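You operate a simulated robot arm through the tools that you are given. There is no shell and no other tool. Be economical: measure what you need, move in short steps, check, and stop when the job is done.

The job below is to be done with a simulated robot arm. You get a single attempt, and the scene is never put back.

JOB
Lift bottle M7 out of bath A into the black holder.
Fine: motor off first; red and yellow band collars down, plate back; the bottle's shaft goes in hole 3 of the shaft rack. Set down upright: what you pick out.

It is judged by the outcome, as a careful person would: the job done as asked, and still so three seconds after it is handed in. It fails if anything else is knocked over, pushed out of place, dropped, spilled or broken.

ROBOT AND FRAMES
A 7-joint arm with a two-finger parallel gripper on a trunk, on a base that drives. Base frame: it is fixed to the floor where the robot stands at the start and does not move with it; the origin is under the middle of the robot, x ahead of it, y to its left, z up. Lengths are in mm, angles in rad, forces in N, time in s.
With the tool pointing down near the work surface it reaches from about 300 to 720 mm from the robot's upright axis, wherever it stands. Its first joint turns from -2.897 to 2.897 rad. Places, roughly: bath a control box [700, 100, 1000]; bath a drive plate [800, 500, 1400]; bath a key switch [700, 100, 1100]; hole 3 of the shaft rack [-1100, -300, 900]; inside of the black holder [-900, -600, 800]. Payload 1.57 kg.
The tool frame sits at the grasp point between the pads (the TCP): z along the fingers, y along the line on which they close. The tips reach 30 mm beyond it. The gripper opens to 80 mm. The fingers are 17 mm wide and 12 mm thick; the gripper's body (40 by 82 mm) begins 80 mm behind the TCP.
Orientation is told as [roll, pitch, yaw] about the base's x, y, z axes, in that order, counted from this pose: with the fingers straight down and closing along the base's y, the tool's x points along the base's -x, its y along +y and its z along -z.

CONTROLS
- The arm moves only by the tool jog_arm. Its arguments are lists of equal length, an entry for each row: "jaw": the opening, from 0 (shut) to 1 (fully open); "translation": the shift along the tool's x, y, z in mm, a list of three; "delta_rot": the turn, a rotation vector about the tool's x, y, z in rad, a list of three. In form: {"jaw": [jaw, ...], "translation": [[x, y, z], ...], "delta_rot": [[rx, ry, rz], ...]}. A call has 1 to 10 rows; each row is the pose to reach, as a shift and turn from the pose commanded when the call began, along the tool's axes at that moment. A row lasts 0.2 s, in which the tool goes at most 50 mm and 0.15 rad; a call with a longer step from one row to the next is refused whole, and so is a gripper value outside its range. A pose out of reach is approached as far as the arm can. The call stops where the force on the tool passes 40 N (or 10 N more than at its start, if that is more) or the arm is blocked; 0.2 s more then pass. The fingers move at their own pace (about 72 mm/s each) and stop on an object; they squeeze with about 26 N. The grip force told is the motor's: it shows also when the fingers shut on nothing. Time passes only in rows, and 0.2 s behind the last, so rows that repeat a pose let the fingers close. It gives the time, the measured TCP pose, the force on the tool (base axes), the opening and the grip force at its end, in the units of the frame above (readings bear some noise), with the torque about the TCP (base axes, N m) and any sound that the robot's microphone picked up.
- Cameras (640 x 400 px; columns grow to the right, rows downward): "scene" is now at [-17.9, 68.8, 1615.5]; the picture's right is [-0.78, -0.62, 0.00], its down [-0.30, 0.38, -0.87] and it looks along [0.55, -0.68, -0.49] (base axes); focal length 214 px, centre (320, 200). "wrist" rides on the gripper at [72, -7, -122] in the tool frame; the picture's right is [0.09, 1.00, 0.00], its down [-0.84, 0.08, -0.54] and it looks along [-0.54, 0.05, 0.84] (tool axes); focal length 238 px, centre (320, 200). There is no depth. A picture from a camera that has moved, and an enlarged one, comes with that camera's place and axes in the base frame and with its lens. The place of the scene camera against the robot may be out by one fixed shift of up to 12 mm in any direction.
- get_image(camera): a new picture of that camera. It takes no simulated time.
- slide_trunk(by): slides the trunk up (or, below 0, down) by that many mm; the arm and the scene camera ride with it, the base frame stays. It gives what a move gives, with no picture.
- roll_base(legs): drives the robot by 1 to 6 legs, each [ahead, left, turn to the left] in mm, mm and rad, along the robot's own axes; the way and the turn of a leg run together, so that a leg with both is an arc; at most 1500 mm and 3.142 rad a leg. The arm and the cameras ride along, it lands a little off, and it stops where it bumps. It gives what a move gives.
- turn_head(pan, tilt): turns the head with the scene camera to pan (to the left, within 1.501 rad either way) and tilt (down, from -0.506 to 1.204), counted from straight ahead of the robot. It gives what a move gives.
- enlarge(camera, box): a new picture of the part [left, top, right, bottom] of that camera's present view, enlarged. It takes no simulated time.
- close_job(): hands the job in; it is judged then, once.

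Work in short steps. Places have to be worked out from the pictures, the camera data and where the tool is seen: move nearer, look again, correct. Check each grasp and each placing, and mend what went wrong. You have 120 turns and 98 pictures in all, those below and enlarged ones among them. Open the gripper and draw the arm clear of the work before you hand the job in, unless the task says otherwise; then end with one line.

The tools are called as name(argument=value, ...) on one line, values as JSON. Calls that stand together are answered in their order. jog_arm: Moves the arm, as the interface text tells. Its arguments: {"type":"object","properties":{"jaw":{"type":"array"},"translation":{"type":"array"},"delta_rot":{"type":"array"}},"required":["jaw","translation","delta_rot"]} The other tools are called the same way: slide_trunk (by) slides the trunk up or down; roll_base (legs) drives the base; turn_head (pan, tilt) turns the head that bears the scene camera; get_image (camera) takes a picture; enlarge (camera, box) takes an enlarged picture of a part of a camera's view; close_job () hands the job in.

At the start:

```text
clock: 0.0
tool_pos: [308.2, 129.1, 1529.0]
tool_rot: [0.001, 0.0, 0.001]
ft_force: [1.3, 0.1, 0.5]
ft_torque: [0.0, -0.02, 0.02]
gripper_width: 80.1
grip_force: 0.0
trunk travel left (down, up): [-399.0, 81.0]
robot x, y, heading: [0.1, 1.4, 0.0]
head pan, tilt: [-0.895, 0.51]
```

scene: 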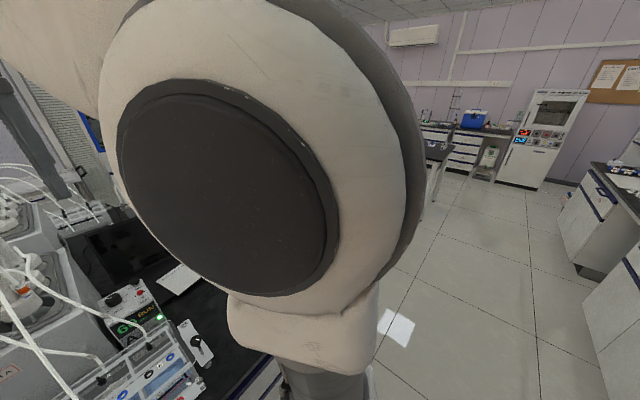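
wrist: 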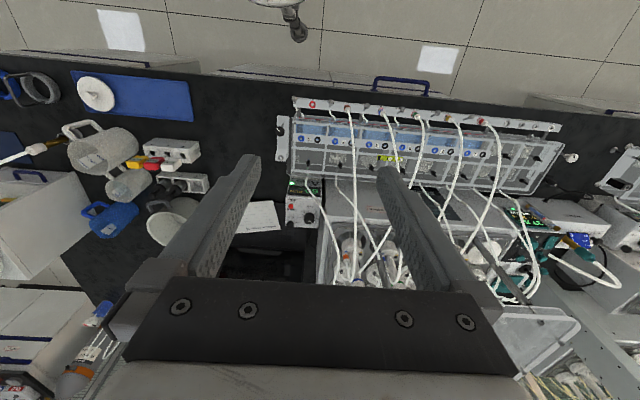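

I look ahead at the bath with the head camera.

turn_head(pan=0.3, tilt=0.5)

get_image(camera="scene")

enlarge(camera="wrist", box=[260, 80, 640, 320])

```text
clock: 1.4
tool_pos: [307.4, 129.3, 1528.4]
tool_rot: [0.001, -0.001, -0.001]
ft_force: [-0.2, 0.3, 0.1]
ft_torque: [0.03, -0.05, -0.03]
gripper_width: 80.0
grip_force: 0.1
trunk travel left (down, up): [-399.0, 81.0]
robot x, y, heading: [-1.4, -0.2, -0.003]
head pan, tilt: [0.3, 0.499]
```

```text
95 pictures are left
camera scene: at [12.3, 166.5, 1616.4], right [0.29, -0.96, 0.0], down [-0.46, -0.14, -0.88], along [0.84, 0.26, -0.48], focal length 214 px, centre (320, 200)
```

scene: 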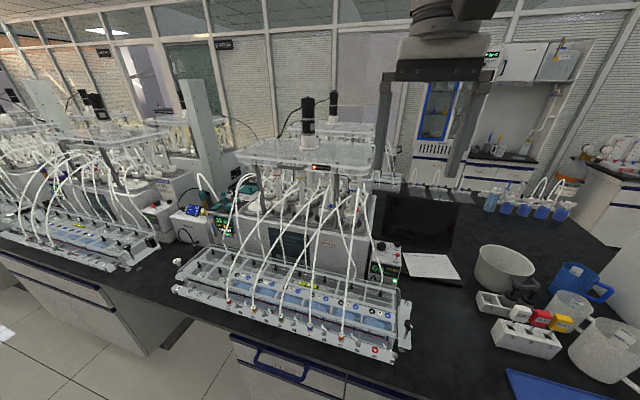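

```text
1.67 times, centred on (450, 200) of wrist
camera zoom: at [235.3, 121.0, 1650.1], right [-0.09, 1.0, 0.0], down [0.84, 0.08, 0.54], along [0.54, 0.05, -0.84], focal length 397 px, centre (103, 200)
```

zoom: 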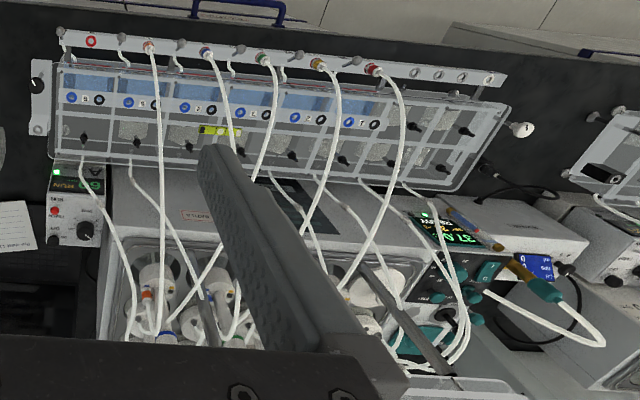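

I enlarge the bath, the control box and the table items.

enlarge(camera="scene", box=[170, 90, 420, 250])

enlarge(camera="scene", box=[350, 220, 500, 310])

enlarge(camera="scene", box=[450, 230, 640, 400])

```text
2.50 times, centred on (295, 170) of scene
camera zoom: at [12.3, 166.5, 1616.4], right [0.29, -0.96, 0.0], down [-0.46, -0.14, -0.88], along [0.84, 0.26, -0.48], focal length 536 px, centre (382, 275)
```

zoom: 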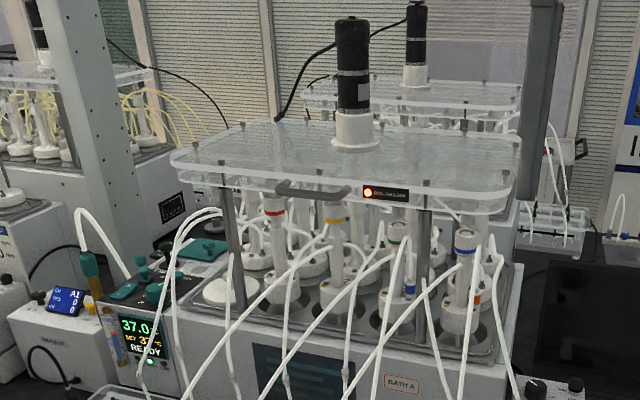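

```text
4.27 times, centred on (425, 265) of scene
camera zoom: at [12.3, 166.5, 1616.4], right [0.29, -0.96, 0.0], down [-0.46, -0.14, -0.88], along [0.84, 0.26, -0.48], focal length 915 px, centre (-128, -77)
```

zoom: 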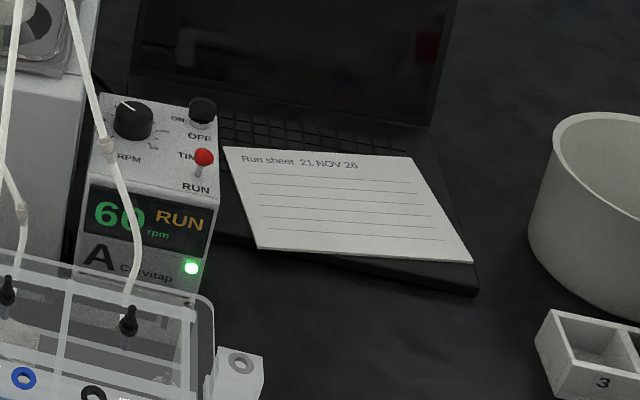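

```text
2.35 times, centred on (545, 315) of scene
camera zoom: at [12.3, 166.5, 1616.4], right [0.29, -0.96, 0.0], down [-0.46, -0.14, -0.88], along [0.84, 0.26, -0.48], focal length 505 px, centre (-209, -71)
```

zoom: 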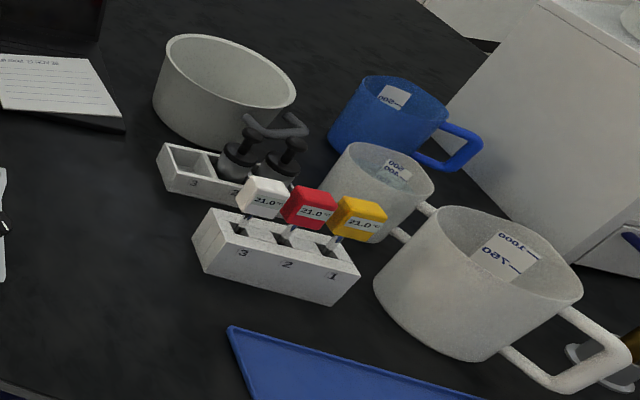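

Enlargement gives real detail, so I zoom further on the shafts, the plate and the control box.

enlarge(camera="scene", box=[240, 150, 320, 200])

enlarge(camera="scene", box=[305, 150, 385, 240])

enlarge(camera="scene", box=[230, 125, 390, 180])

enlarge(camera="scene", box=[170, 240, 410, 370])

enlarge(camera="scene", box=[365, 235, 413, 290])

```text
8.00 times, centred on (280, 175) of scene
camera zoom: at [12.3, 166.5, 1616.4], right [0.29, -0.96, 0.0], down [-0.46, -0.14, -0.88], along [0.84, 0.26, -0.48], focal length 1716 px, centre (640, 400)
```

zoom: 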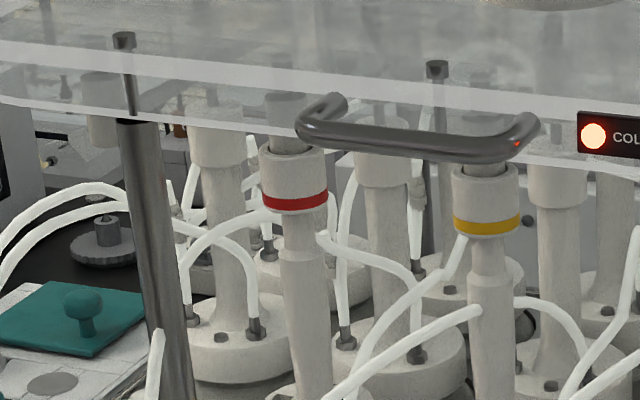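

```text
4.44 times, centred on (345, 195) of scene
camera zoom: at [12.3, 166.5, 1616.4], right [0.29, -0.96, 0.0], down [-0.46, -0.14, -0.88], along [0.84, 0.26, -0.48], focal length 953 px, centre (209, 222)
```

zoom: 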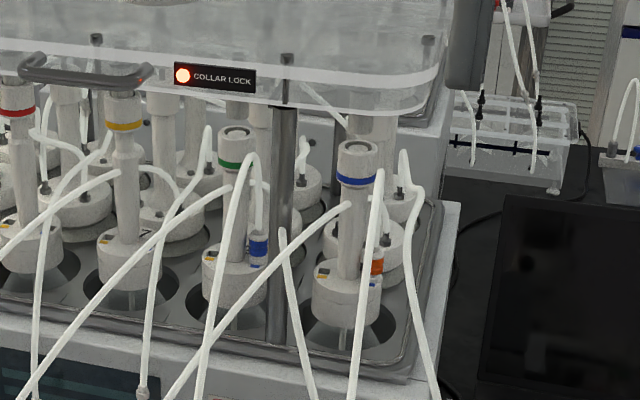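

```text
4.00 times, centred on (310, 152) of scene
camera zoom: at [12.3, 166.5, 1616.4], right [0.29, -0.96, 0.0], down [-0.46, -0.14, -0.88], along [0.84, 0.26, -0.48], focal length 858 px, centre (360, 390)
```

zoom: 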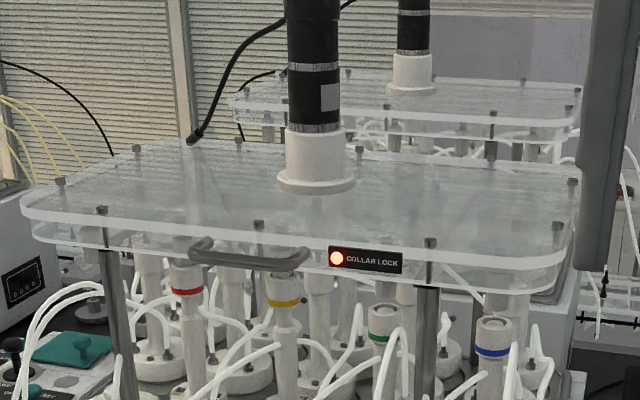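

```text
2.67 times, centred on (290, 305) of scene
camera zoom: at [12.3, 166.5, 1616.4], right [0.29, -0.96, 0.0], down [-0.46, -0.14, -0.88], along [0.84, 0.26, -0.48], focal length 572 px, centre (400, -80)
```

zoom: 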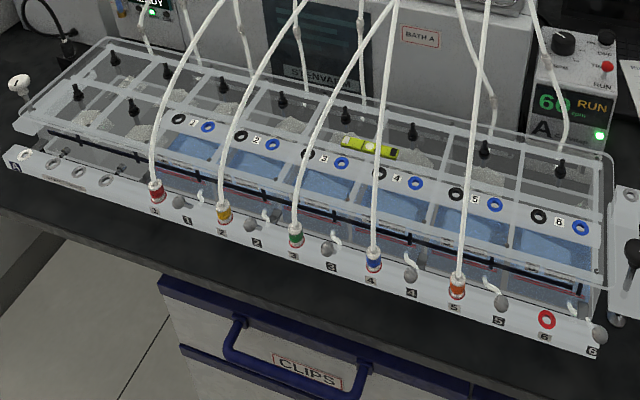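

```text
7.27 times, centred on (389, 262) of scene
camera zoom: at [12.3, 166.5, 1616.4], right [0.29, -0.96, 0.0], down [-0.46, -0.14, -0.88], along [0.84, 0.26, -0.48], focal length 1560 px, centre (-182, -254)
```

zoom: 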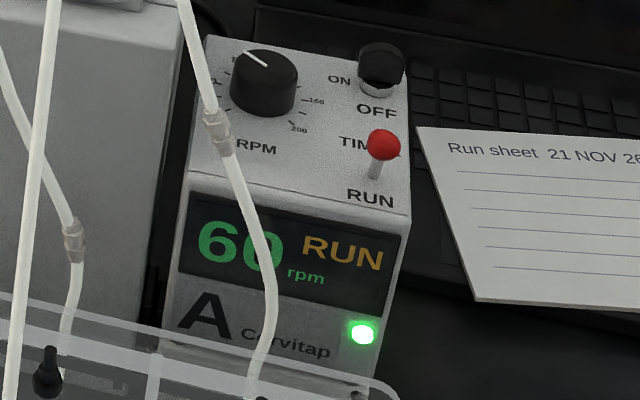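

The red and yellow collars are up in the plate and the COLLAR LOCK lamp is lit; the motor shows RUN. I bring the wrist camera over the control box to look at the key switch.

jog_arm(jaw=[1, 1, 1, 1, 1, 1, 1, 1, 1], translation=[[-32, -7, 27], [-65, -14, 54], [-97, -21, 82], [-130, -28, 110], [-162, -35, 138], [-194, -42, 166], [-226, -49, 194], [-260, -56, 222], [-290, -62, 249]], delta_rot=[[0, 0, 0], [0, 0, 0], [0, 0, 0], [0, 0, 0], [0, 0, 0], [0, 0, 0], [0, 0, 0], [0, 0, 0], [0, 0, 0]])

get_image(camera="wrist")

get_image(camera="scene")

```text
clock: 3.4
tool_pos: [599.3, 66.6, 1281.1]
tool_rot: [-0.001, 0.0, 0.0]
ft_force: [0.0, 0.2, -0.5]
ft_torque: [0.02, -0.03, -0.02]
gripper_width: 80.0
grip_force: 0.0
trunk travel left (down, up): [-399.0, 81.0]
robot x, y, heading: [1.7, -0.2, -0.003]
head pan, tilt: [0.3, 0.499]
```

```text
85 pictures are left
camera wrist: at [527.4, 59.6, 1402.4], right [-0.09, 1.0, 0.0], down [0.84, 0.08, 0.54], along [0.54, 0.05, -0.84], focal length 238 px, centre (320, 200)
```

wrist: 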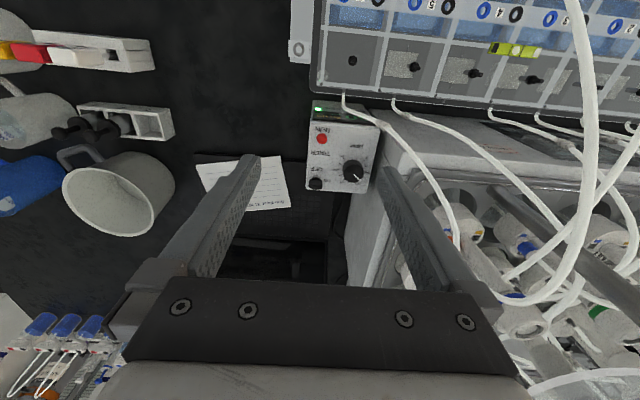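

```text
84 pictures are left
camera scene: at [12.7, 166.6, 1616.5], right [0.3, -0.96, 0.0], down [-0.46, -0.14, -0.88], along [0.84, 0.26, -0.48], focal length 214 px, centre (320, 200)
```

scene: 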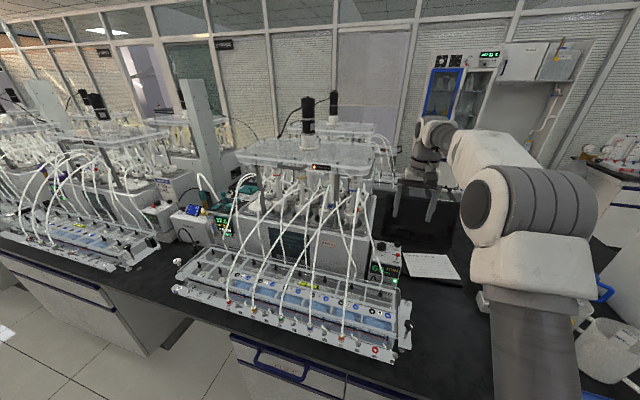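

enlarge(camera="wrist", box=[295, 95, 391, 197])

enlarge(camera="wrist", box=[420, 170, 640, 400])

```text
3.92 times, centred on (343, 146) of wrist
camera zoom: at [527.4, 59.6, 1402.4], right [-0.09, 1.0, 0.0], down [0.84, 0.08, 0.54], along [0.54, 0.05, -0.84], focal length 935 px, centre (230, 412)
```

zoom: 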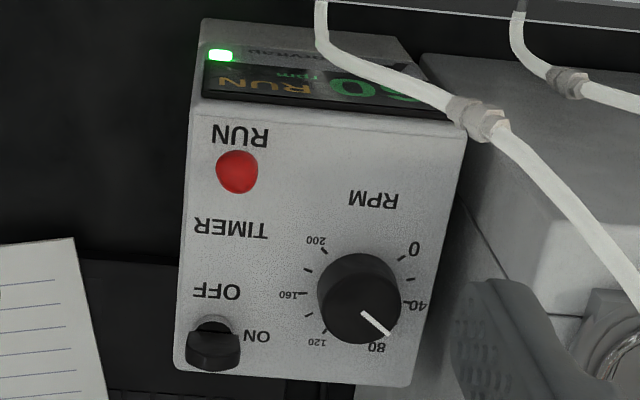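

```text
1.74 times, centred on (530, 285) of wrist
camera zoom: at [527.4, 59.6, 1402.4], right [-0.09, 1.0, 0.0], down [0.84, 0.08, 0.54], along [0.54, 0.05, -0.84], focal length 414 px, centre (-45, 52)
```

zoom: 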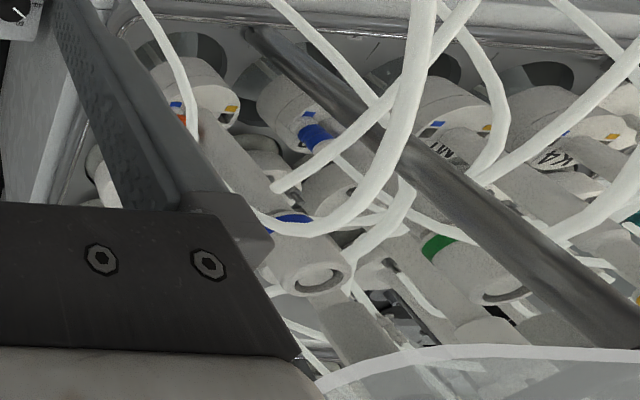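

enlarge(camera="wrist", box=[303, 168, 335, 200])

enlarge(camera="scene", box=[380, 235, 404, 260])

```text
12.50 times, centred on (319, 184) of wrist
camera zoom: at [527.4, 59.6, 1402.4], right [-0.09, 1.0, 0.0], down [0.84, 0.08, 0.54], along [0.54, 0.05, -0.84], focal length 2979 px, centre (332, 400)
```

zoom: 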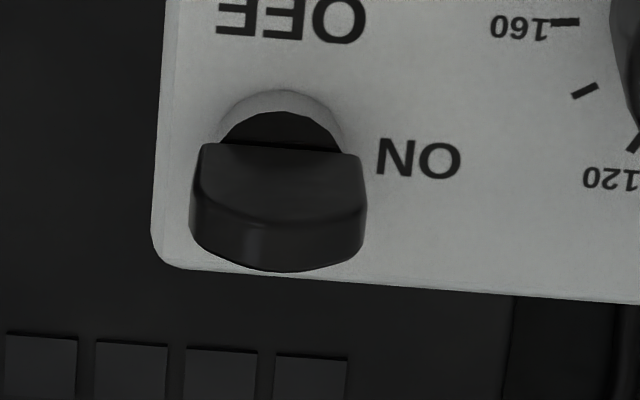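

```text
16.00 times, centred on (392, 248) of scene
camera zoom: at [12.7, 166.6, 1616.5], right [0.3, -0.96, 0.0], down [-0.46, -0.14, -0.88], along [0.84, 0.26, -0.48], focal length 3432 px, centre (-832, -560)
```

zoom: 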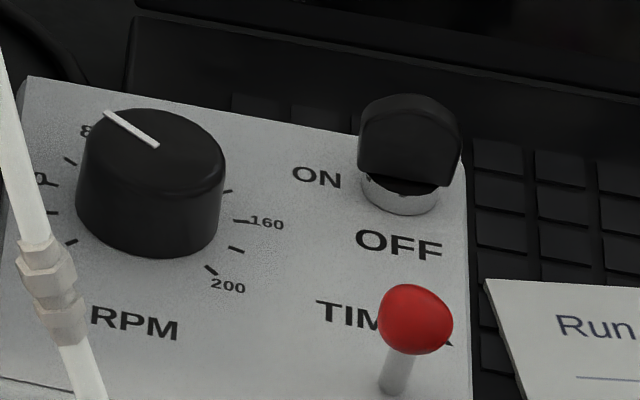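

The key's bow lies along y (pointing ON); OFF is towards the front, so it wants a quarter turn counter-clockwise. Triangulated at about (706, 70, 1083); I move above it with the jaws half open.

jog_arm(jaw=[0.5, 0.5, 0.5, 0.5, 0.5], translation=[[-30, 1, 20], [-60, 2, 40], [-90, 3, 65], [-106.7, 3.4, 95], [-106.7, 3.4, 121]], delta_rot=[[0, 0, 0], [0, 0, 0], [0, 0, 0], [0, 0, 0], [0, 0, 0]])

get_image(camera="wrist")

enlarge(camera="scene", box=[350, 180, 446, 260])

```text
clock: 4.6
tool_pos: [700.2, 69.3, 1159.2]
tool_rot: [0.0, -0.001, -0.001]
ft_force: [-0.1, -0.1, -0.9]
ft_torque: [-0.02, 0.0, -0.01]
gripper_width: 39.8
grip_force: 0.1
out of reach, approached as far as the arm can: row 3, 4, 5
trunk travel left (down, up): [-399.0, 81.0]
robot x, y, heading: [-1.3, 4.0, -0.004]
head pan, tilt: [0.3, 0.499]
```

```text
79 pictures are left
camera wrist: at [628.0, 62.4, 1279.3], right [-0.09, 1.0, 0.0], down [0.84, 0.08, 0.54], along [0.54, 0.05, -0.84], focal length 238 px, centre (320, 200)
```

wrist: 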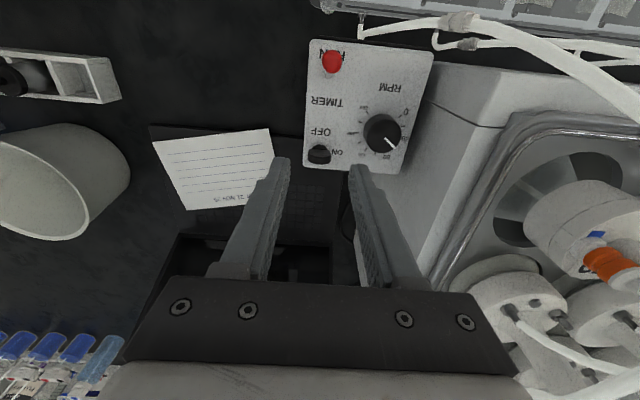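

```text
5.00 times, centred on (398, 220) of scene
camera zoom: at [12.1, 166.6, 1616.5], right [0.3, -0.96, 0.0], down [-0.46, -0.14, -0.88], along [0.84, 0.26, -0.48], focal length 1072 px, centre (-70, 100)
```

zoom: 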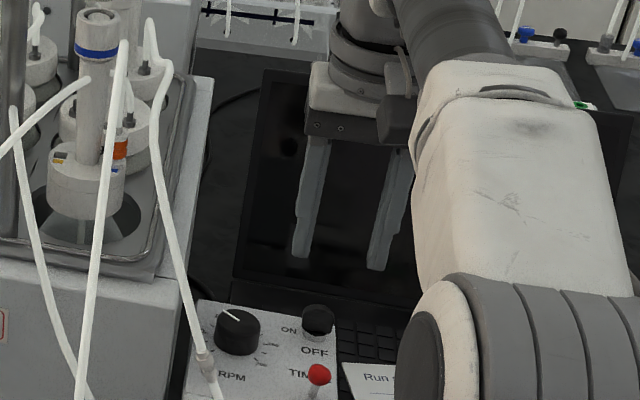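

The arm's reach ends just short, so I draw back up and drive a little nearer the bench.

jog_arm(jaw=[0.5, 0.5, 0.5], translation=[[10, 0, -40], [40, 0, -75], [80, 0, -100]], delta_rot=[[0, 0, 0], [0, 0, 0], [0, 0, 0]])

roll_base(legs=[[70, 0, 0]])

get_image(camera="wrist")

```text
clock: 5.4
tool_pos: [657.7, 72.6, 1273.1]
tool_rot: [0.0, 0.002, 0.0]
ft_force: [0.2, -0.5, -0.3]
ft_torque: [-0.01, 0.0, 0.01]
gripper_width: 40.1
grip_force: 0.1
out of reach, approached as far as the arm can: row 2, 3
trunk travel left (down, up): [-399.0, 81.0]
robot x, y, heading: [1.7, 1.6, 0.003]
head pan, tilt: [0.3, 0.499]
```

```text
clock: 6.4
tool_pos: [678.5, 72.9, 1272.1]
tool_rot: [-0.001, 0.007, 0.001]
ft_force: [-0.1, -1.1, -0.8]
ft_torque: [0.02, 0.0, -0.01]
gripper_width: 39.9
grip_force: 0.0
trunk travel left (down, up): [-399.0, 81.0]
robot x, y, heading: [18.5, 1.2, -0.003]
head pan, tilt: [0.3, 0.499]
stopped in leg 1: the robot was blocked; the commanded pose is now the measured one
```

```text
77 pictures are left
camera wrist: at [607.5, 65.8, 1392.9], right [-0.09, 1.0, 0.0], down [0.84, 0.08, 0.54], along [0.53, 0.05, -0.84], focal length 238 px, centre (320, 200)
```

wrist: 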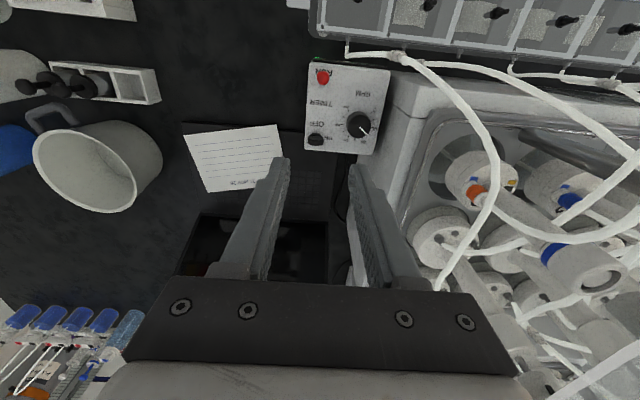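

The base is against the cabinet, 20 mm further on. That should suffice; I go above the key again.

jog_arm(jaw=[0.5, 0.5, 0.5, 0.5], translation=[[-10, -1, 40], [-20, -2, 80], [-27.5, -3, 120], [-27.5, -3, 130]], delta_rot=[[0, 0, 0], [0, 0, 0], [0, 0, 0], [0, -0.007, 0]])

get_image(camera="wrist")

```text
clock: 7.4
tool_pos: [720.4, 68.9, 1144.5]
tool_rot: [0.001, 0.0, 0.001]
ft_force: [-0.4, 0.4, -0.2]
ft_torque: [0.01, 0.04, -0.01]
gripper_width: 40.1
grip_force: 0.0
out of reach, approached as far as the arm can: row 1, 2, 3, 4
trunk travel left (down, up): [-399.0, 81.0]
robot x, y, heading: [22.9, -1.4, 0.006]
head pan, tilt: [0.3, 0.499]
```

```text
76 pictures are left
camera wrist: at [649.2, 62.2, 1266.0], right [-0.09, 1.0, 0.0], down [0.84, 0.08, 0.54], along [0.54, 0.05, -0.84], focal length 238 px, centre (320, 200)
```

wrist: 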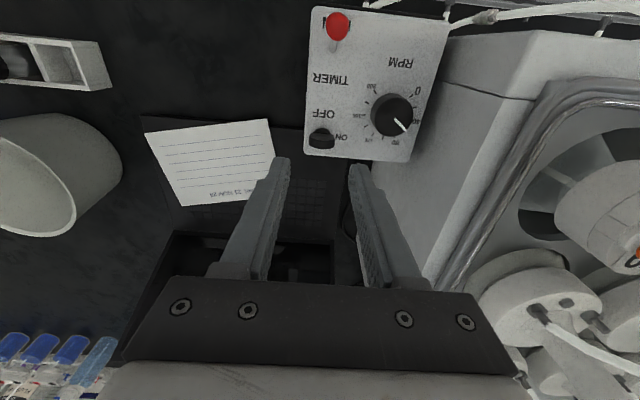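

The arm landed 15 mm further out than asked, oddly flagged out of reach. I test how it answers by commanding it 15 mm back.

jog_arm(jaw=[0.5, 0.5, 0.5], translation=[[15, 0, 0], [15, 0, 0], [15, 0, 0]], delta_rot=[[0, 0, 0], [0, 0, 0], [0, 0, 0]])

```text
clock: 8.2
tool_pos: [721.1, 70.4, 1146.5]
tool_rot: [-0.001, 0.001, 0.002]
ft_force: [0.1, -0.9, 0.2]
ft_torque: [-0.01, 0.0, 0.0]
gripper_width: 40.1
grip_force: 0.0
out of reach, approached as far as the arm can: row 1, 2, 3
trunk travel left (down, up): [-399.0, 81.0]
robot x, y, heading: [23.7, -3.4, -0.002]
head pan, tilt: [0.3, 0.499]
```

jog_arm(jaw=[0.5, 0.5, 0.5, 0.5, 0.5, 0.5], translation=[[40, 0, 0], [80, 0, 0], [120, 0, 0], [150, 0, 0], [150, 0, 0], [150, 0, 0]], delta_rot=[[0, 0, 0], [0, 0, 0], [0, 0, 0], [0, 0, 0], [0, 0, 0], [0, 0, 0]])

get_image(camera="scene")

```text
clock: 9.6
tool_pos: [711.4, 88.4, 1174.2]
tool_rot: [-0.001, -0.001, 0.001]
ft_force: [-0.4, 0.0, 0.0]
ft_torque: [-0.01, 0.02, 0.06]
gripper_width: 39.9
grip_force: 0.1
out of reach, approached as far as the arm can: row 1, 2, 3, 4, 5, 6
trunk travel left (down, up): [-399.0, 81.0]
robot x, y, heading: [18.6, 1.4, 0.0]
head pan, tilt: [0.3, 0.499]
```

```text
75 pictures are left
camera scene: at [32.4, 166.7, 1616.4], right [0.3, -0.96, 0.0], down [-0.46, -0.14, -0.88], along [0.84, 0.26, -0.48], focal length 214 px, centre (320, 200)
```

scene: 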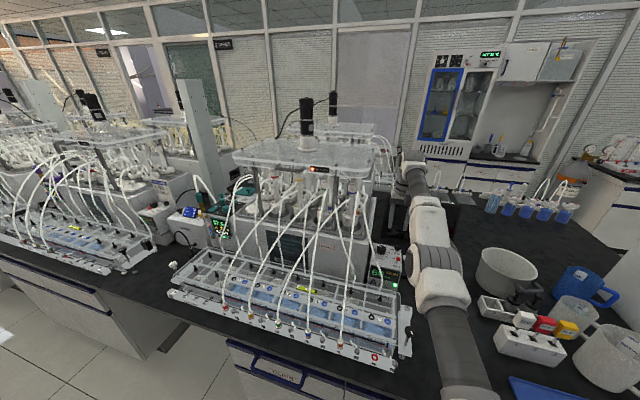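

The arm is stretched straight because its shoulder sits low for this height. I raise the trunk and then bend the arm back.

slide_trunk(by=80)

jog_arm(jaw=[0.5, 0.5, 0.5, 0.5, 0.5], translation=[[20, 0, 0], [40, 0, 0], [60, 0, 0], [80, 0, 0], [80, 0, 0]], delta_rot=[[0, 0, 0], [0, 0, 0], [0, 0, 0], [0, 0, 0], [0, 0, 0]])

```text
clock: 10.7
tool_pos: [712.2, 87.2, 1253.6]
tool_rot: [-0.001, 0.001, 0.0]
ft_force: [0.1, 0.6, -0.6]
ft_torque: [0.0, 0.02, 0.01]
gripper_width: 40.1
grip_force: 0.0
trunk travel left (down, up): [-479.0, 1.0]
robot x, y, heading: [19.8, 2.7, -0.006]
head pan, tilt: [0.3, 0.499]
```

```text
clock: 11.9
tool_pos: [705.7, 96.3, 1270.0]
tool_rot: [0.0, 0.002, 0.001]
ft_force: [-0.3, -0.3, 0.1]
ft_torque: [0.0, 0.0, -0.02]
gripper_width: 39.9
grip_force: 0.1
out of reach, approached as far as the arm can: row 1, 2, 3, 4, 5
trunk travel left (down, up): [-479.0, 1.0]
robot x, y, heading: [19.1, -0.2, -0.001]
head pan, tilt: [0.3, 0.499]
```

jog_arm(jaw=[0.5, 0.5, 0.5, 0.5, 0.5, 0.5], translation=[[0, 0, 25], [0, 0, 50], [0, 0, 75], [0, 0, 100], [0, 0, 120], [0, 0, 120]], delta_rot=[[0, 0, 0], [0, 0, 0], [0, 0, 0], [0, 0, 0], [0, 0, 0], [0, 0, 0]])

```text
clock: 13.3
tool_pos: [729.1, 102.3, 1152.6]
tool_rot: [0.0, 0.001, -0.001]
ft_force: [0.5, 0.1, -0.8]
ft_torque: [0.02, 0.01, 0.0]
gripper_width: 40.1
grip_force: 0.1
out of reach, approached as far as the arm can: row 1, 2, 3, 4, 5, 6
trunk travel left (down, up): [-479.0, 1.0]
robot x, y, heading: [22.2, -1.0, -0.003]
head pan, tilt: [0.3, 0.499]
```

I try a large inward-and-up retreat to unfold the elbow.

jog_arm(jaw=[0.5, 0.5, 0.5, 0.5, 0.5, 0.5, 0.5, 0.5, 0.5, 0.5], translation=[[40, 0, -25], [80, 0, -50], [120, 0, -75], [160, 0, -100], [200, 0, -125], [240, 0, -150], [280, 0, -175], [320, 0, -200], [350, 0, -220], [350, 0, -220]], delta_rot=[[0, 0, 0], [0, 0, 0], [0, 0, 0], [0, 0, 0], [0, 0, 0], [0, 0, 0], [0, 0, 0], [0, 0, 0], [0, 0, 0], [0, 0, 0]])

get_image(camera="scene")

```text
clock: 15.7
tool_pos: [585.1, 185.4, 1539.7]
tool_rot: [0.125, -0.477, -0.023]
ft_force: [0.5, 0.8, 0.5]
ft_torque: [-0.03, 0.0, -0.05]
gripper_width: 40.1
grip_force: 0.1
out of reach, approached as far as the arm can: row 1, 2, 3, 4, 5, 6, 7, 8, 9
trunk travel left (down, up): [-479.0, 1.0]
robot x, y, heading: [19.1, -0.3, 0.004]
head pan, tilt: [0.3, 0.499]
stopped in row 10: the arm was blocked; the commanded pose is now the measured one
```

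```text
74 pictures are left
camera scene: at [31.6, 169.4, 1696.0], right [0.3, -0.96, 0.0], down [-0.46, -0.14, -0.88], along [0.84, 0.26, -0.48], focal length 214 px, centre (320, 200)
```

scene: 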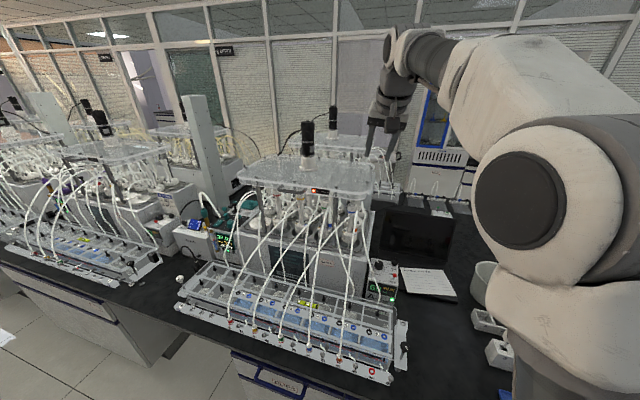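

The elbow is bent again but the tool is tilted. I draw it in and straighten it to pointing down.

jog_arm(jaw=[0.5, 0.5, 0.5, 0.5, 0.5, 0.5], translation=[[40, -15, -10], [80, -30, -20], [120, -45, -30], [155, -60, -40], [183, -80, -50], [183, -80, -50]], delta_rot=[[0.03, 0.12, 0], [0.06, 0.24, 0], [0.09, 0.36, 0], [0.125, 0.477, 0], [0.125, 0.477, 0], [0.125, 0.477, 0]])

```text
clock: 17.1
tool_pos: [403.5, 101.1, 1490.5]
tool_rot: [-0.005, -0.002, 0.005]
ft_force: [-0.8, 0.6, -0.5]
ft_torque: [-0.01, -0.02, 0.0]
gripper_width: 40.0
grip_force: 0.0
trunk travel left (down, up): [-479.0, 1.0]
robot x, y, heading: [21.0, -3.0, 0.007]
head pan, tilt: [0.3, 0.499]
```

Reach is best around z≈1100 with the trunk up, so I come down first and then out to above the key.

jog_arm(jaw=[0.5, 0.5, 0.5, 0.5, 0.5, 0.5, 0.5, 0.5, 0.5, 0.5], translation=[[-10, -8, 45], [-20, -15, 90], [-40, -22, 135], [-65, -30, 175], [-95, -32, 212], [-125, -32, 248], [-155, -32, 284], [-190, -32, 315], [-235, -32, 330], [-280, -32, 335]], delta_rot=[[0, 0, 0], [0, 0, 0], [0, 0, 0], [0, 0, 0], [0, 0, 0], [0, 0, 0], [0, 0, 0], [0, 0, 0], [0, 0, 0], [0, 0, 0]])

get_image(camera="wrist")

```text
clock: 19.3
tool_pos: [686.4, 70.4, 1157.9]
tool_rot: [-0.007, -0.001, 0.005]
ft_force: [0.0, 0.0, 0.6]
ft_torque: [-0.01, 0.0, 0.01]
gripper_width: 40.3
grip_force: 0.0
trunk travel left (down, up): [-479.0, 1.0]
robot x, y, heading: [18.7, -1.5, -0.001]
head pan, tilt: [0.3, 0.499]
```

```text
73 pictures are left
camera wrist: at [613.1, 63.3, 1278.7], right [-0.1, 1.0, -0.01], down [0.84, 0.08, 0.54], along [0.54, 0.05, -0.84], focal length 238 px, centre (320, 200)
```

wrist: 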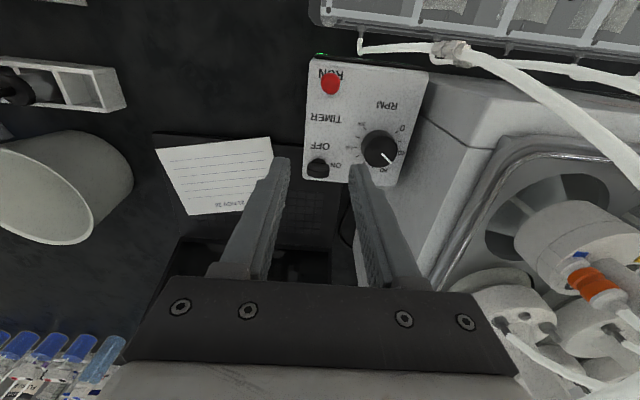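

Key confirmed at (705, 70). I descend onto it with the jaws around the bow.

jog_arm(jaw=[0.5, 0.5, 0.5, 0.5, 0.5], translation=[[-10, 0, 10], [-19, 0, 20], [-19, 0, 36], [-19, 0, 54], [-19, 0, 54]], delta_rot=[[0, 0, 0], [0, 0, 0], [0, 0, 0], [0, 0, 0], [0, 0, 0]])

enlarge(camera="scene", box=[350, 225, 430, 285])

get_image(camera="wrist")

```text
clock: 20.5
tool_pos: [701.5, 69.7, 1104.3]
tool_rot: [-0.005, -0.003, 0.004]
ft_force: [-0.2, -0.2, 0.2]
ft_torque: [0.0, 0.02, -0.02]
gripper_width: 40.0
grip_force: 0.1
trunk travel left (down, up): [-479.0, 1.0]
robot x, y, heading: [20.4, -0.9, 0.001]
head pan, tilt: [0.3, 0.499]
```

```text
6.67 times, centred on (390, 255) of scene
camera zoom: at [32.5, 166.4, 1696.4], right [0.3, -0.96, 0.0], down [-0.46, -0.14, -0.88], along [0.84, 0.26, -0.48], focal length 1430 px, centre (-147, -167)
```

zoom: 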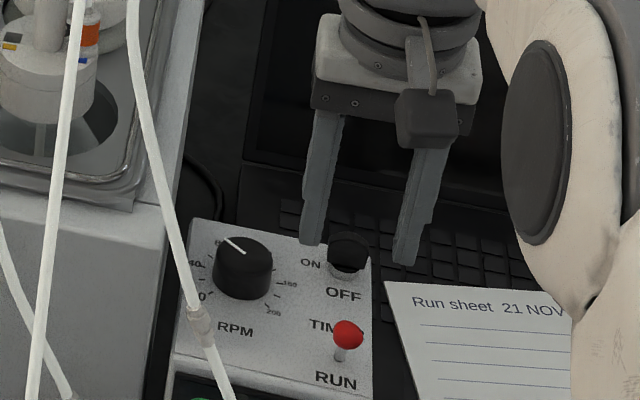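

```text
71 pictures are left
camera wrist: at [630.7, 63.0, 1225.0], right [-0.1, 1.0, -0.01], down [0.84, 0.08, 0.54], along [0.54, 0.05, -0.84], focal length 238 px, centre (320, 200)
```

wrist: 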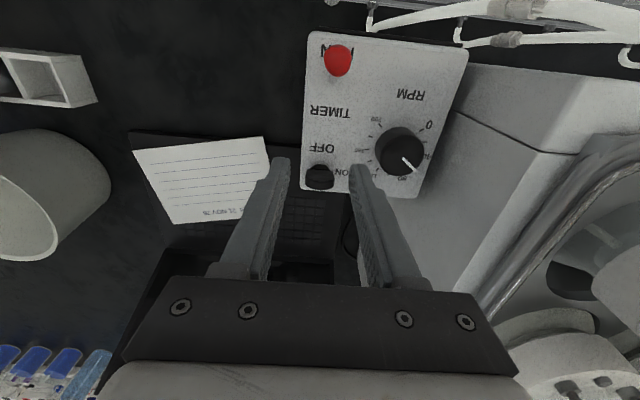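

The bow is between the fingers, with tips about 10 mm above its lower edge. I lower 6 mm more, nudge 2 mm ahead and close.

jog_arm(jaw=[0.5, 0.5, 0, 0, 0], translation=[[-2, 0, 6], [-2, 0, 6], [-2, 0, 6], [-2, 0, 6], [-2, 0, 6]], delta_rot=[[0, 0, 0], [0, 0, 0], [0, 0, 0], [0, 0, 0], [0, 0, 0]])

enlarge(camera="scene", box=[350, 225, 430, 285])

```text
clock: 21.7
tool_pos: [705.4, 68.8, 1098.1]
tool_rot: [-0.006, -0.002, 0.003]
ft_force: [1.0, -0.6, -0.3]
ft_torque: [-0.02, 0.01, -0.01]
gripper_width: 0.0
grip_force: 21.5
trunk travel left (down, up): [-479.0, 1.0]
robot x, y, heading: [23.4, 0.3, -0.002]
head pan, tilt: [0.3, 0.499]
```

```text
6.67 times, centred on (390, 255) of scene
camera zoom: at [32.4, 166.4, 1696.4], right [0.3, -0.96, 0.0], down [-0.46, -0.14, -0.88], along [0.84, 0.26, -0.48], focal length 1430 px, centre (-147, -167)
```

zoom: 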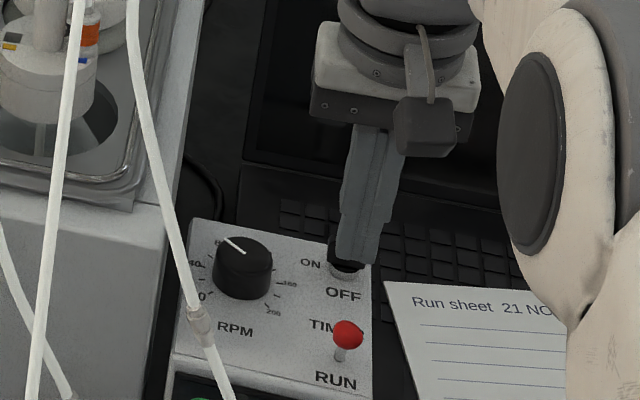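

The fingers closed on nothing: the key is slightly farther back and lower than I reckoned (about x 715, z 1060). I rise, open, move ahead 10 mm and look again.

jog_arm(jaw=[0, 0.5, 0.5, 0.5], translation=[[0, 0, -20], [0, 0, -20], [-10, 0, -20], [-10, 0, -10]], delta_rot=[[0, 0, 0], [0, 0, 0], [0, 0, 0], [0, 0, 0]])

enlarge(camera="wrist", box=[270, 130, 370, 230])

enlarge(camera="scene", box=[350, 225, 430, 285])

```text
clock: 22.7
tool_pos: [715.3, 69.5, 1106.9]
tool_rot: [-0.003, -0.001, 0.003]
ft_force: [-0.3, -0.6, 0.2]
ft_torque: [0.02, 0.05, 0.0]
gripper_width: 40.2
grip_force: 0.0
trunk travel left (down, up): [-479.0, 1.0]
robot x, y, heading: [16.8, 1.6, 0.002]
head pan, tilt: [0.3, 0.499]
```

```text
4.00 times, centred on (320, 180) of wrist
camera zoom: at [643.0, 61.7, 1228.8], right [-0.1, 1.0, -0.01], down [0.84, 0.08, 0.54], along [0.54, 0.05, -0.84], focal length 953 px, centre (320, 280)
```

zoom: 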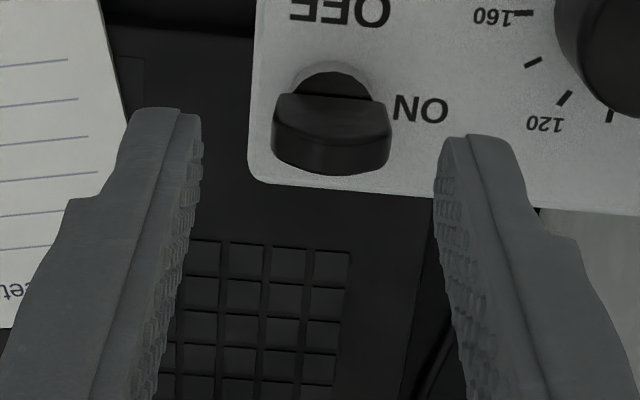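

```text
6.67 times, centred on (390, 255) of scene
camera zoom: at [32.5, 166.4, 1696.5], right [0.3, -0.96, 0.0], down [-0.46, -0.14, -0.88], along [0.84, 0.26, -0.48], focal length 1430 px, centre (-147, -167)
```

zoom: 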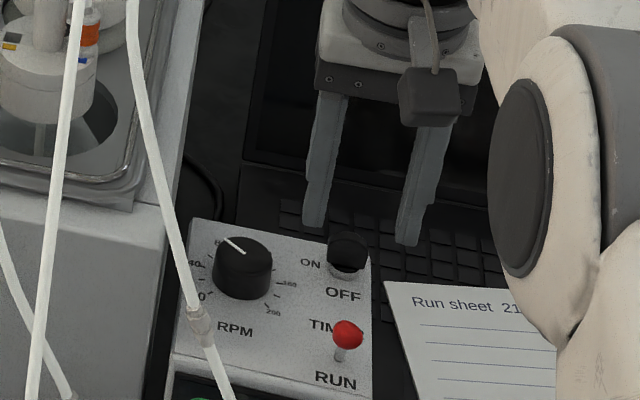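

Combining both views relative to the fingertips, the key's bow centres near (719, 71.5, 1060). I move over and down around it.

jog_arm(jaw=[0.5, 0.5, 0.5, 0.5], translation=[[-4, 1.5, 0], [-4, 1.5, 10], [-4, 1.5, 21], [-4, 1.5, 21]], delta_rot=[[0, 0, 0], [0, 0, 0], [0, 0, 0], [0, 0, 0]])

enlarge(camera="wrist", box=[270, 130, 370, 230])

enlarge(camera="scene", box=[350, 225, 430, 285])

```text
clock: 23.7
tool_pos: [718.0, 69.1, 1086.1]
tool_rot: [-0.005, -0.001, 0.003]
ft_force: [-0.5, 0.7, -0.3]
ft_torque: [-0.01, -0.01, -0.01]
gripper_width: 40.0
grip_force: 0.2
trunk travel left (down, up): [-479.0, 1.0]
robot x, y, heading: [17.7, -1.3, 0.002]
head pan, tilt: [0.3, 0.499]
```

```text
4.00 times, centred on (320, 180) of wrist
camera zoom: at [645.7, 62.9, 1207.3], right [-0.1, 1.0, -0.01], down [0.84, 0.08, 0.54], along [0.54, 0.05, -0.84], focal length 953 px, centre (320, 280)
```

zoom: 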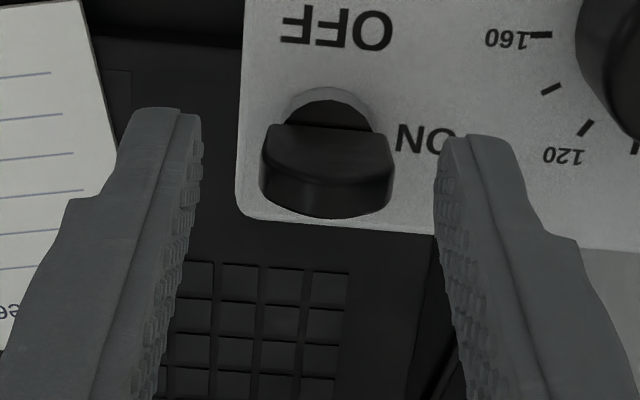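

```text
6.67 times, centred on (390, 255) of scene
camera zoom: at [32.5, 166.4, 1696.4], right [0.3, -0.96, 0.0], down [-0.46, -0.14, -0.88], along [0.84, 0.26, -0.48], focal length 1430 px, centre (-147, -167)
```

zoom: 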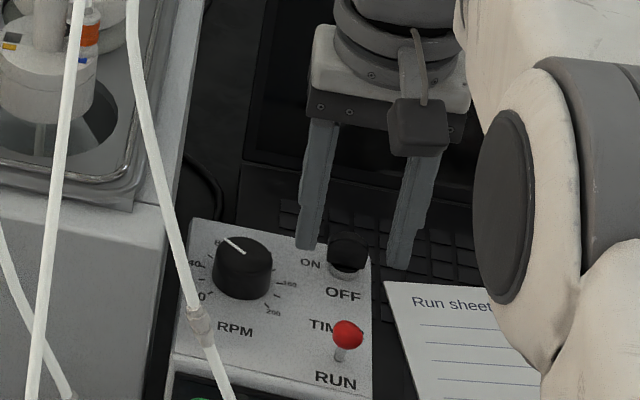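

Both views now put the bow between the pads. I close.

jog_arm(jaw=[0.5, 0.15, 0.15, 0, 0], translation=[[0, 1.5, 2], [0, 1.5, 2], [0, 1.5, 2], [0, 1.5, 2], [0, 1.5, 2]], delta_rot=[[0, 0, 0], [0, 0, 0], [0, 0, 0], [0, 0, 0], [0, 0, 0]])

```text
clock: 24.9
tool_pos: [717.4, 70.3, 1083.7]
tool_rot: [-0.005, -0.001, 0.004]
ft_force: [0.1, -2.7, -1.1]
ft_torque: [-0.11, -0.43, 0.01]
gripper_width: 23.3
grip_force: 36.0
trunk travel left (down, up): [-479.0, 1.0]
robot x, y, heading: [17.6, 4.0, -0.004]
head pan, tilt: [0.3, 0.499]
```

Gripped (23 mm). I turn counter-clockwise seen from above, beginning gently.

jog_arm(jaw=[0, 0, 0], translation=[[0, 0, 0], [0, 0, 0], [0, 0, 0]], delta_rot=[[0, 0, -0.12], [0, 0, -0.25], [0, 0, -0.38]])

enlarge(camera="scene", box=[350, 225, 430, 285])

```text
clock: 25.7
tool_pos: [718.4, 71.1, 1083.1]
tool_rot: [-0.008, 0.002, 0.387]
ft_force: [-5.1, -6.3, -1.8]
ft_torque: [0.17, -0.67, -0.05]
gripper_width: 23.1
grip_force: 35.6
trunk travel left (down, up): [-479.0, 1.0]
robot x, y, heading: [21.1, 0.9, 0.001]
head pan, tilt: [0.3, 0.499]
```

```text
6.67 times, centred on (390, 255) of scene
camera zoom: at [32.1, 165.6, 1696.5], right [0.3, -0.96, 0.0], down [-0.46, -0.14, -0.88], along [0.84, 0.26, -0.48], focal length 1430 px, centre (-147, -167)
```

zoom: 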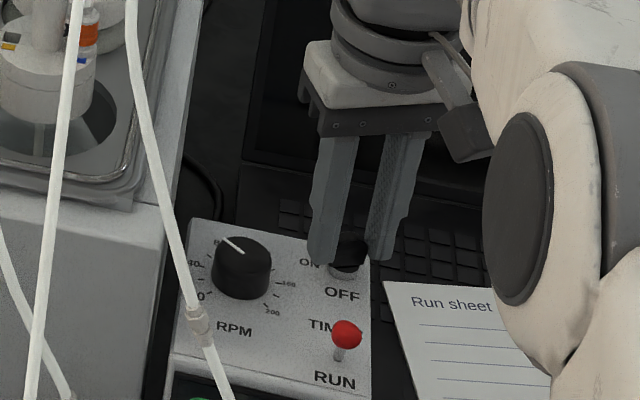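

The key turns with the gripper at little torque; I carry on to the quarter turn.

jog_arm(jaw=[0, 0, 0, 0, 0, 0, 0, 0, 0, 0], translation=[[0, 0, 0], [0, 0, 0], [0, 0, 0], [0, 0, 0], [0, 0, 0], [0, 0, 0], [0, 0, 0], [0, 0, 0], [0, 0, 0], [0, 0, 0]], delta_rot=[[0, 0, -0.13], [0, 0, -0.26], [0, 0, -0.39], [0, 0, -0.52], [0, 0, -0.65], [0, 0, -0.78], [0, 0, -0.91], [0, 0, -1.04], [0, 0, -1.17], [0, 0, -1.19]])

enlarge(camera="scene", box=[350, 225, 430, 305])

```text
clock: 27.9
tool_pos: [720.1, 68.6, 1084.3]
tool_rot: [-0.001, 0.007, 1.575]
ft_force: [0.5, -20.6, -6.7]
ft_torque: [-0.06, -0.12, -0.15]
gripper_width: 23.0
grip_force: 35.5
trunk travel left (down, up): [-479.0, 1.0]
robot x, y, heading: [23.6, -0.3, -0.002]
head pan, tilt: [0.3, 0.499]
```

```text
5.00 times, centred on (390, 265) of scene
camera zoom: at [33.4, 163.9, 1696.7], right [0.3, -0.96, 0.0], down [-0.46, -0.14, -0.88], along [0.84, 0.26, -0.48], focal length 1072 px, centre (-30, -125)
```

zoom: 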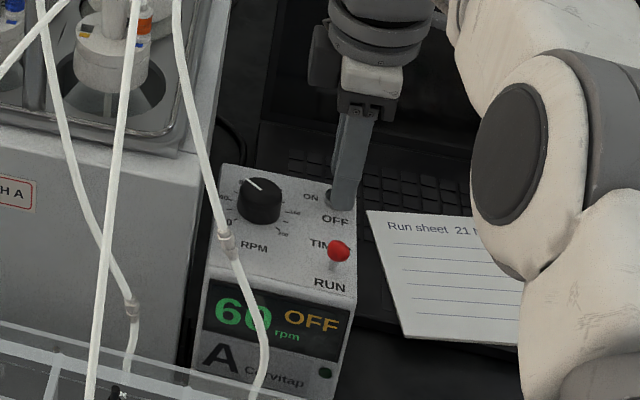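

The display reads OFF. I open, rise straight up and turn the wrist back.

jog_arm(jaw=[0.5, 0.5, 0.5, 0.5, 0.5], translation=[[0, 0, 0], [0, 0, 0], [0, 0, -20], [0, 0, -50], [0, 0, -70]], delta_rot=[[0, 0, 0], [0, 0, 0], [0, 0, 0], [0, 0, 0], [0, 0, 0]])

enlarge(camera="scene", box=[350, 225, 430, 305])

```text
clock: 29.1
tool_pos: [718.0, 72.7, 1153.6]
tool_rot: [0.0, 0.006, 1.575]
ft_force: [0.0, -0.1, -0.4]
ft_torque: [-0.01, 0.02, 0.01]
gripper_width: 40.1
grip_force: 0.1
trunk travel left (down, up): [-479.0, 1.0]
robot x, y, heading: [20.1, 3.3, 0.002]
head pan, tilt: [0.3, 0.499]
```

```text
5.00 times, centred on (390, 265) of scene
camera zoom: at [32.3, 166.4, 1696.4], right [0.3, -0.96, 0.0], down [-0.46, -0.14, -0.88], along [0.84, 0.26, -0.48], focal length 1072 px, centre (-30, -125)
```

zoom: 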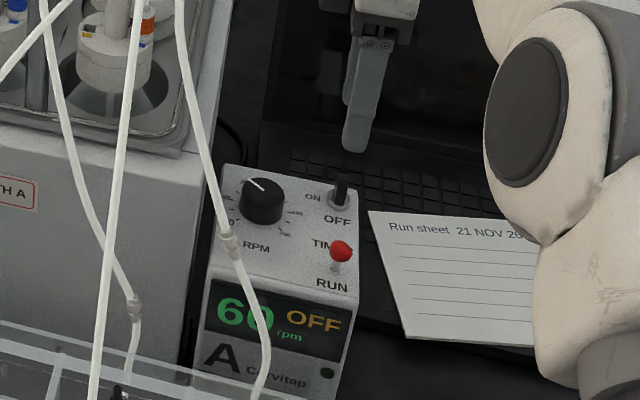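

The key stands at OFF. I draw the arm back in, up, and turn the wrist back.

jog_arm(jaw=[0.5, 0.5, 0.5, 0.5, 0.5, 0.5, 0.5, 0.5, 0.5, 0.5], translation=[[0, 45, 0], [0, 90, 0], [0, 135, 0], [0, 180, -10], [0, 220, -40], [0, 245, -80], [0, 270, -120], [0, 295, -160], [0, 310, -200], [0, 320, -240]], delta_rot=[[0, 0, 0.14], [0, 0, 0.29], [0, 0, 0.44], [0, 0, 0.59], [0, 0, 0.74], [0, 0, 0.89], [0, 0, 1.04], [0, 0, 1.19], [0, 0, 1.34], [0, 0, 1.49]])

jog_arm(jaw=[0.5, 0.5, 0.5], translation=[[0, 0, -40], [0, 0, -80], [0, 0, -100]], delta_rot=[[0, 0, 0.08], [0, 0, 0.08], [0, 0, 0.08]])

```text
clock: 31.3
tool_pos: [398.0, 73.6, 1394.3]
tool_rot: [-0.006, -0.003, 0.083]
ft_force: [-0.3, -0.1, 0.6]
ft_torque: [0.02, 0.0, -0.01]
gripper_width: 40.3
grip_force: 0.0
trunk travel left (down, up): [-479.0, 1.0]
robot x, y, heading: [22.5, -0.5, -0.005]
head pan, tilt: [0.3, 0.499]
```

```text
clock: 32.1
tool_pos: [399.1, 74.0, 1494.4]
tool_rot: [-0.006, -0.001, 0.004]
ft_force: [0.2, 0.1, -0.4]
ft_torque: [-0.01, -0.04, 0.02]
gripper_width: 40.2
grip_force: 0.0
trunk travel left (down, up): [-479.0, 1.0]
robot x, y, heading: [20.9, -1.3, -0.004]
head pan, tilt: [0.3, 0.499]
```

Now I drive left to stand in front of the bath and look at the labels and collars.

roll_base(legs=[[-40, 0, 0], [0, 420, 0], [35, 0, 0]])

turn_head(pan=0.0, tilt=0.6)

get_image(camera="scene")

get_image(camera="wrist")

```text
clock: 36.9
tool_pos: [392.6, 499.6, 1494.4]
tool_rot: [-0.006, -0.002, 0.009]
ft_force: [1.3, 0.3, 1.2]
ft_torque: [0.01, 0.0, 0.01]
gripper_width: 40.0
grip_force: 0.1
trunk travel left (down, up): [-479.0, 1.0]
robot x, y, heading: [15.7, 422.6, 0.01]
head pan, tilt: [0.3, 0.499]
```

```text
clock: 37.7
tool_pos: [392.1, 500.5, 1494.6]
tool_rot: [-0.006, -0.002, 0.009]
ft_force: [0.0, 0.4, 0.1]
ft_torque: [-0.03, -0.01, 0.03]
gripper_width: 40.0
grip_force: 0.1
trunk travel left (down, up): [-479.0, 1.0]
robot x, y, heading: [14.2, 420.6, 0.009]
head pan, tilt: [0.0, 0.6]
```

```text
62 pictures are left
camera scene: at [26.3, 563.1, 1687.4], right [0.01, -1.0, 0.0], down [-0.56, 0.0, -0.83], along [0.83, 0.01, -0.56], focal length 214 px, centre (320, 200)
```

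scene: 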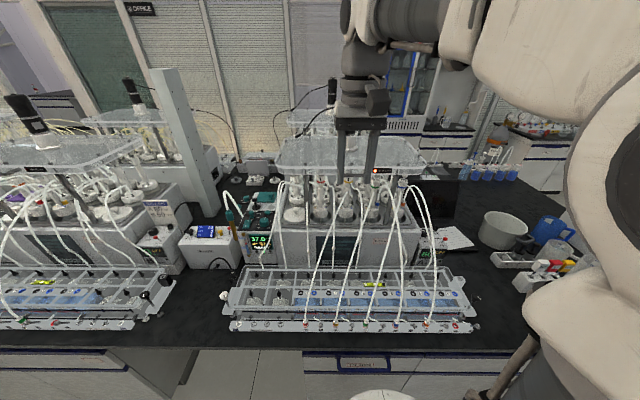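

```text
61 pictures are left
camera wrist: at [320.0, 492.9, 1615.3], right [-0.1, 0.99, -0.01], down [0.83, 0.09, 0.54], along [0.54, 0.05, -0.84], focal length 238 px, centre (320, 200)
```

wrist: 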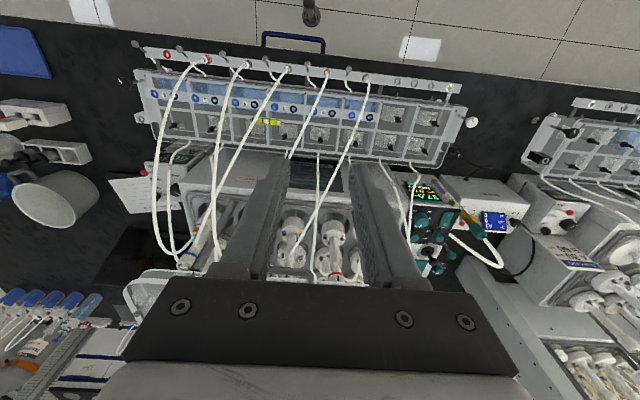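

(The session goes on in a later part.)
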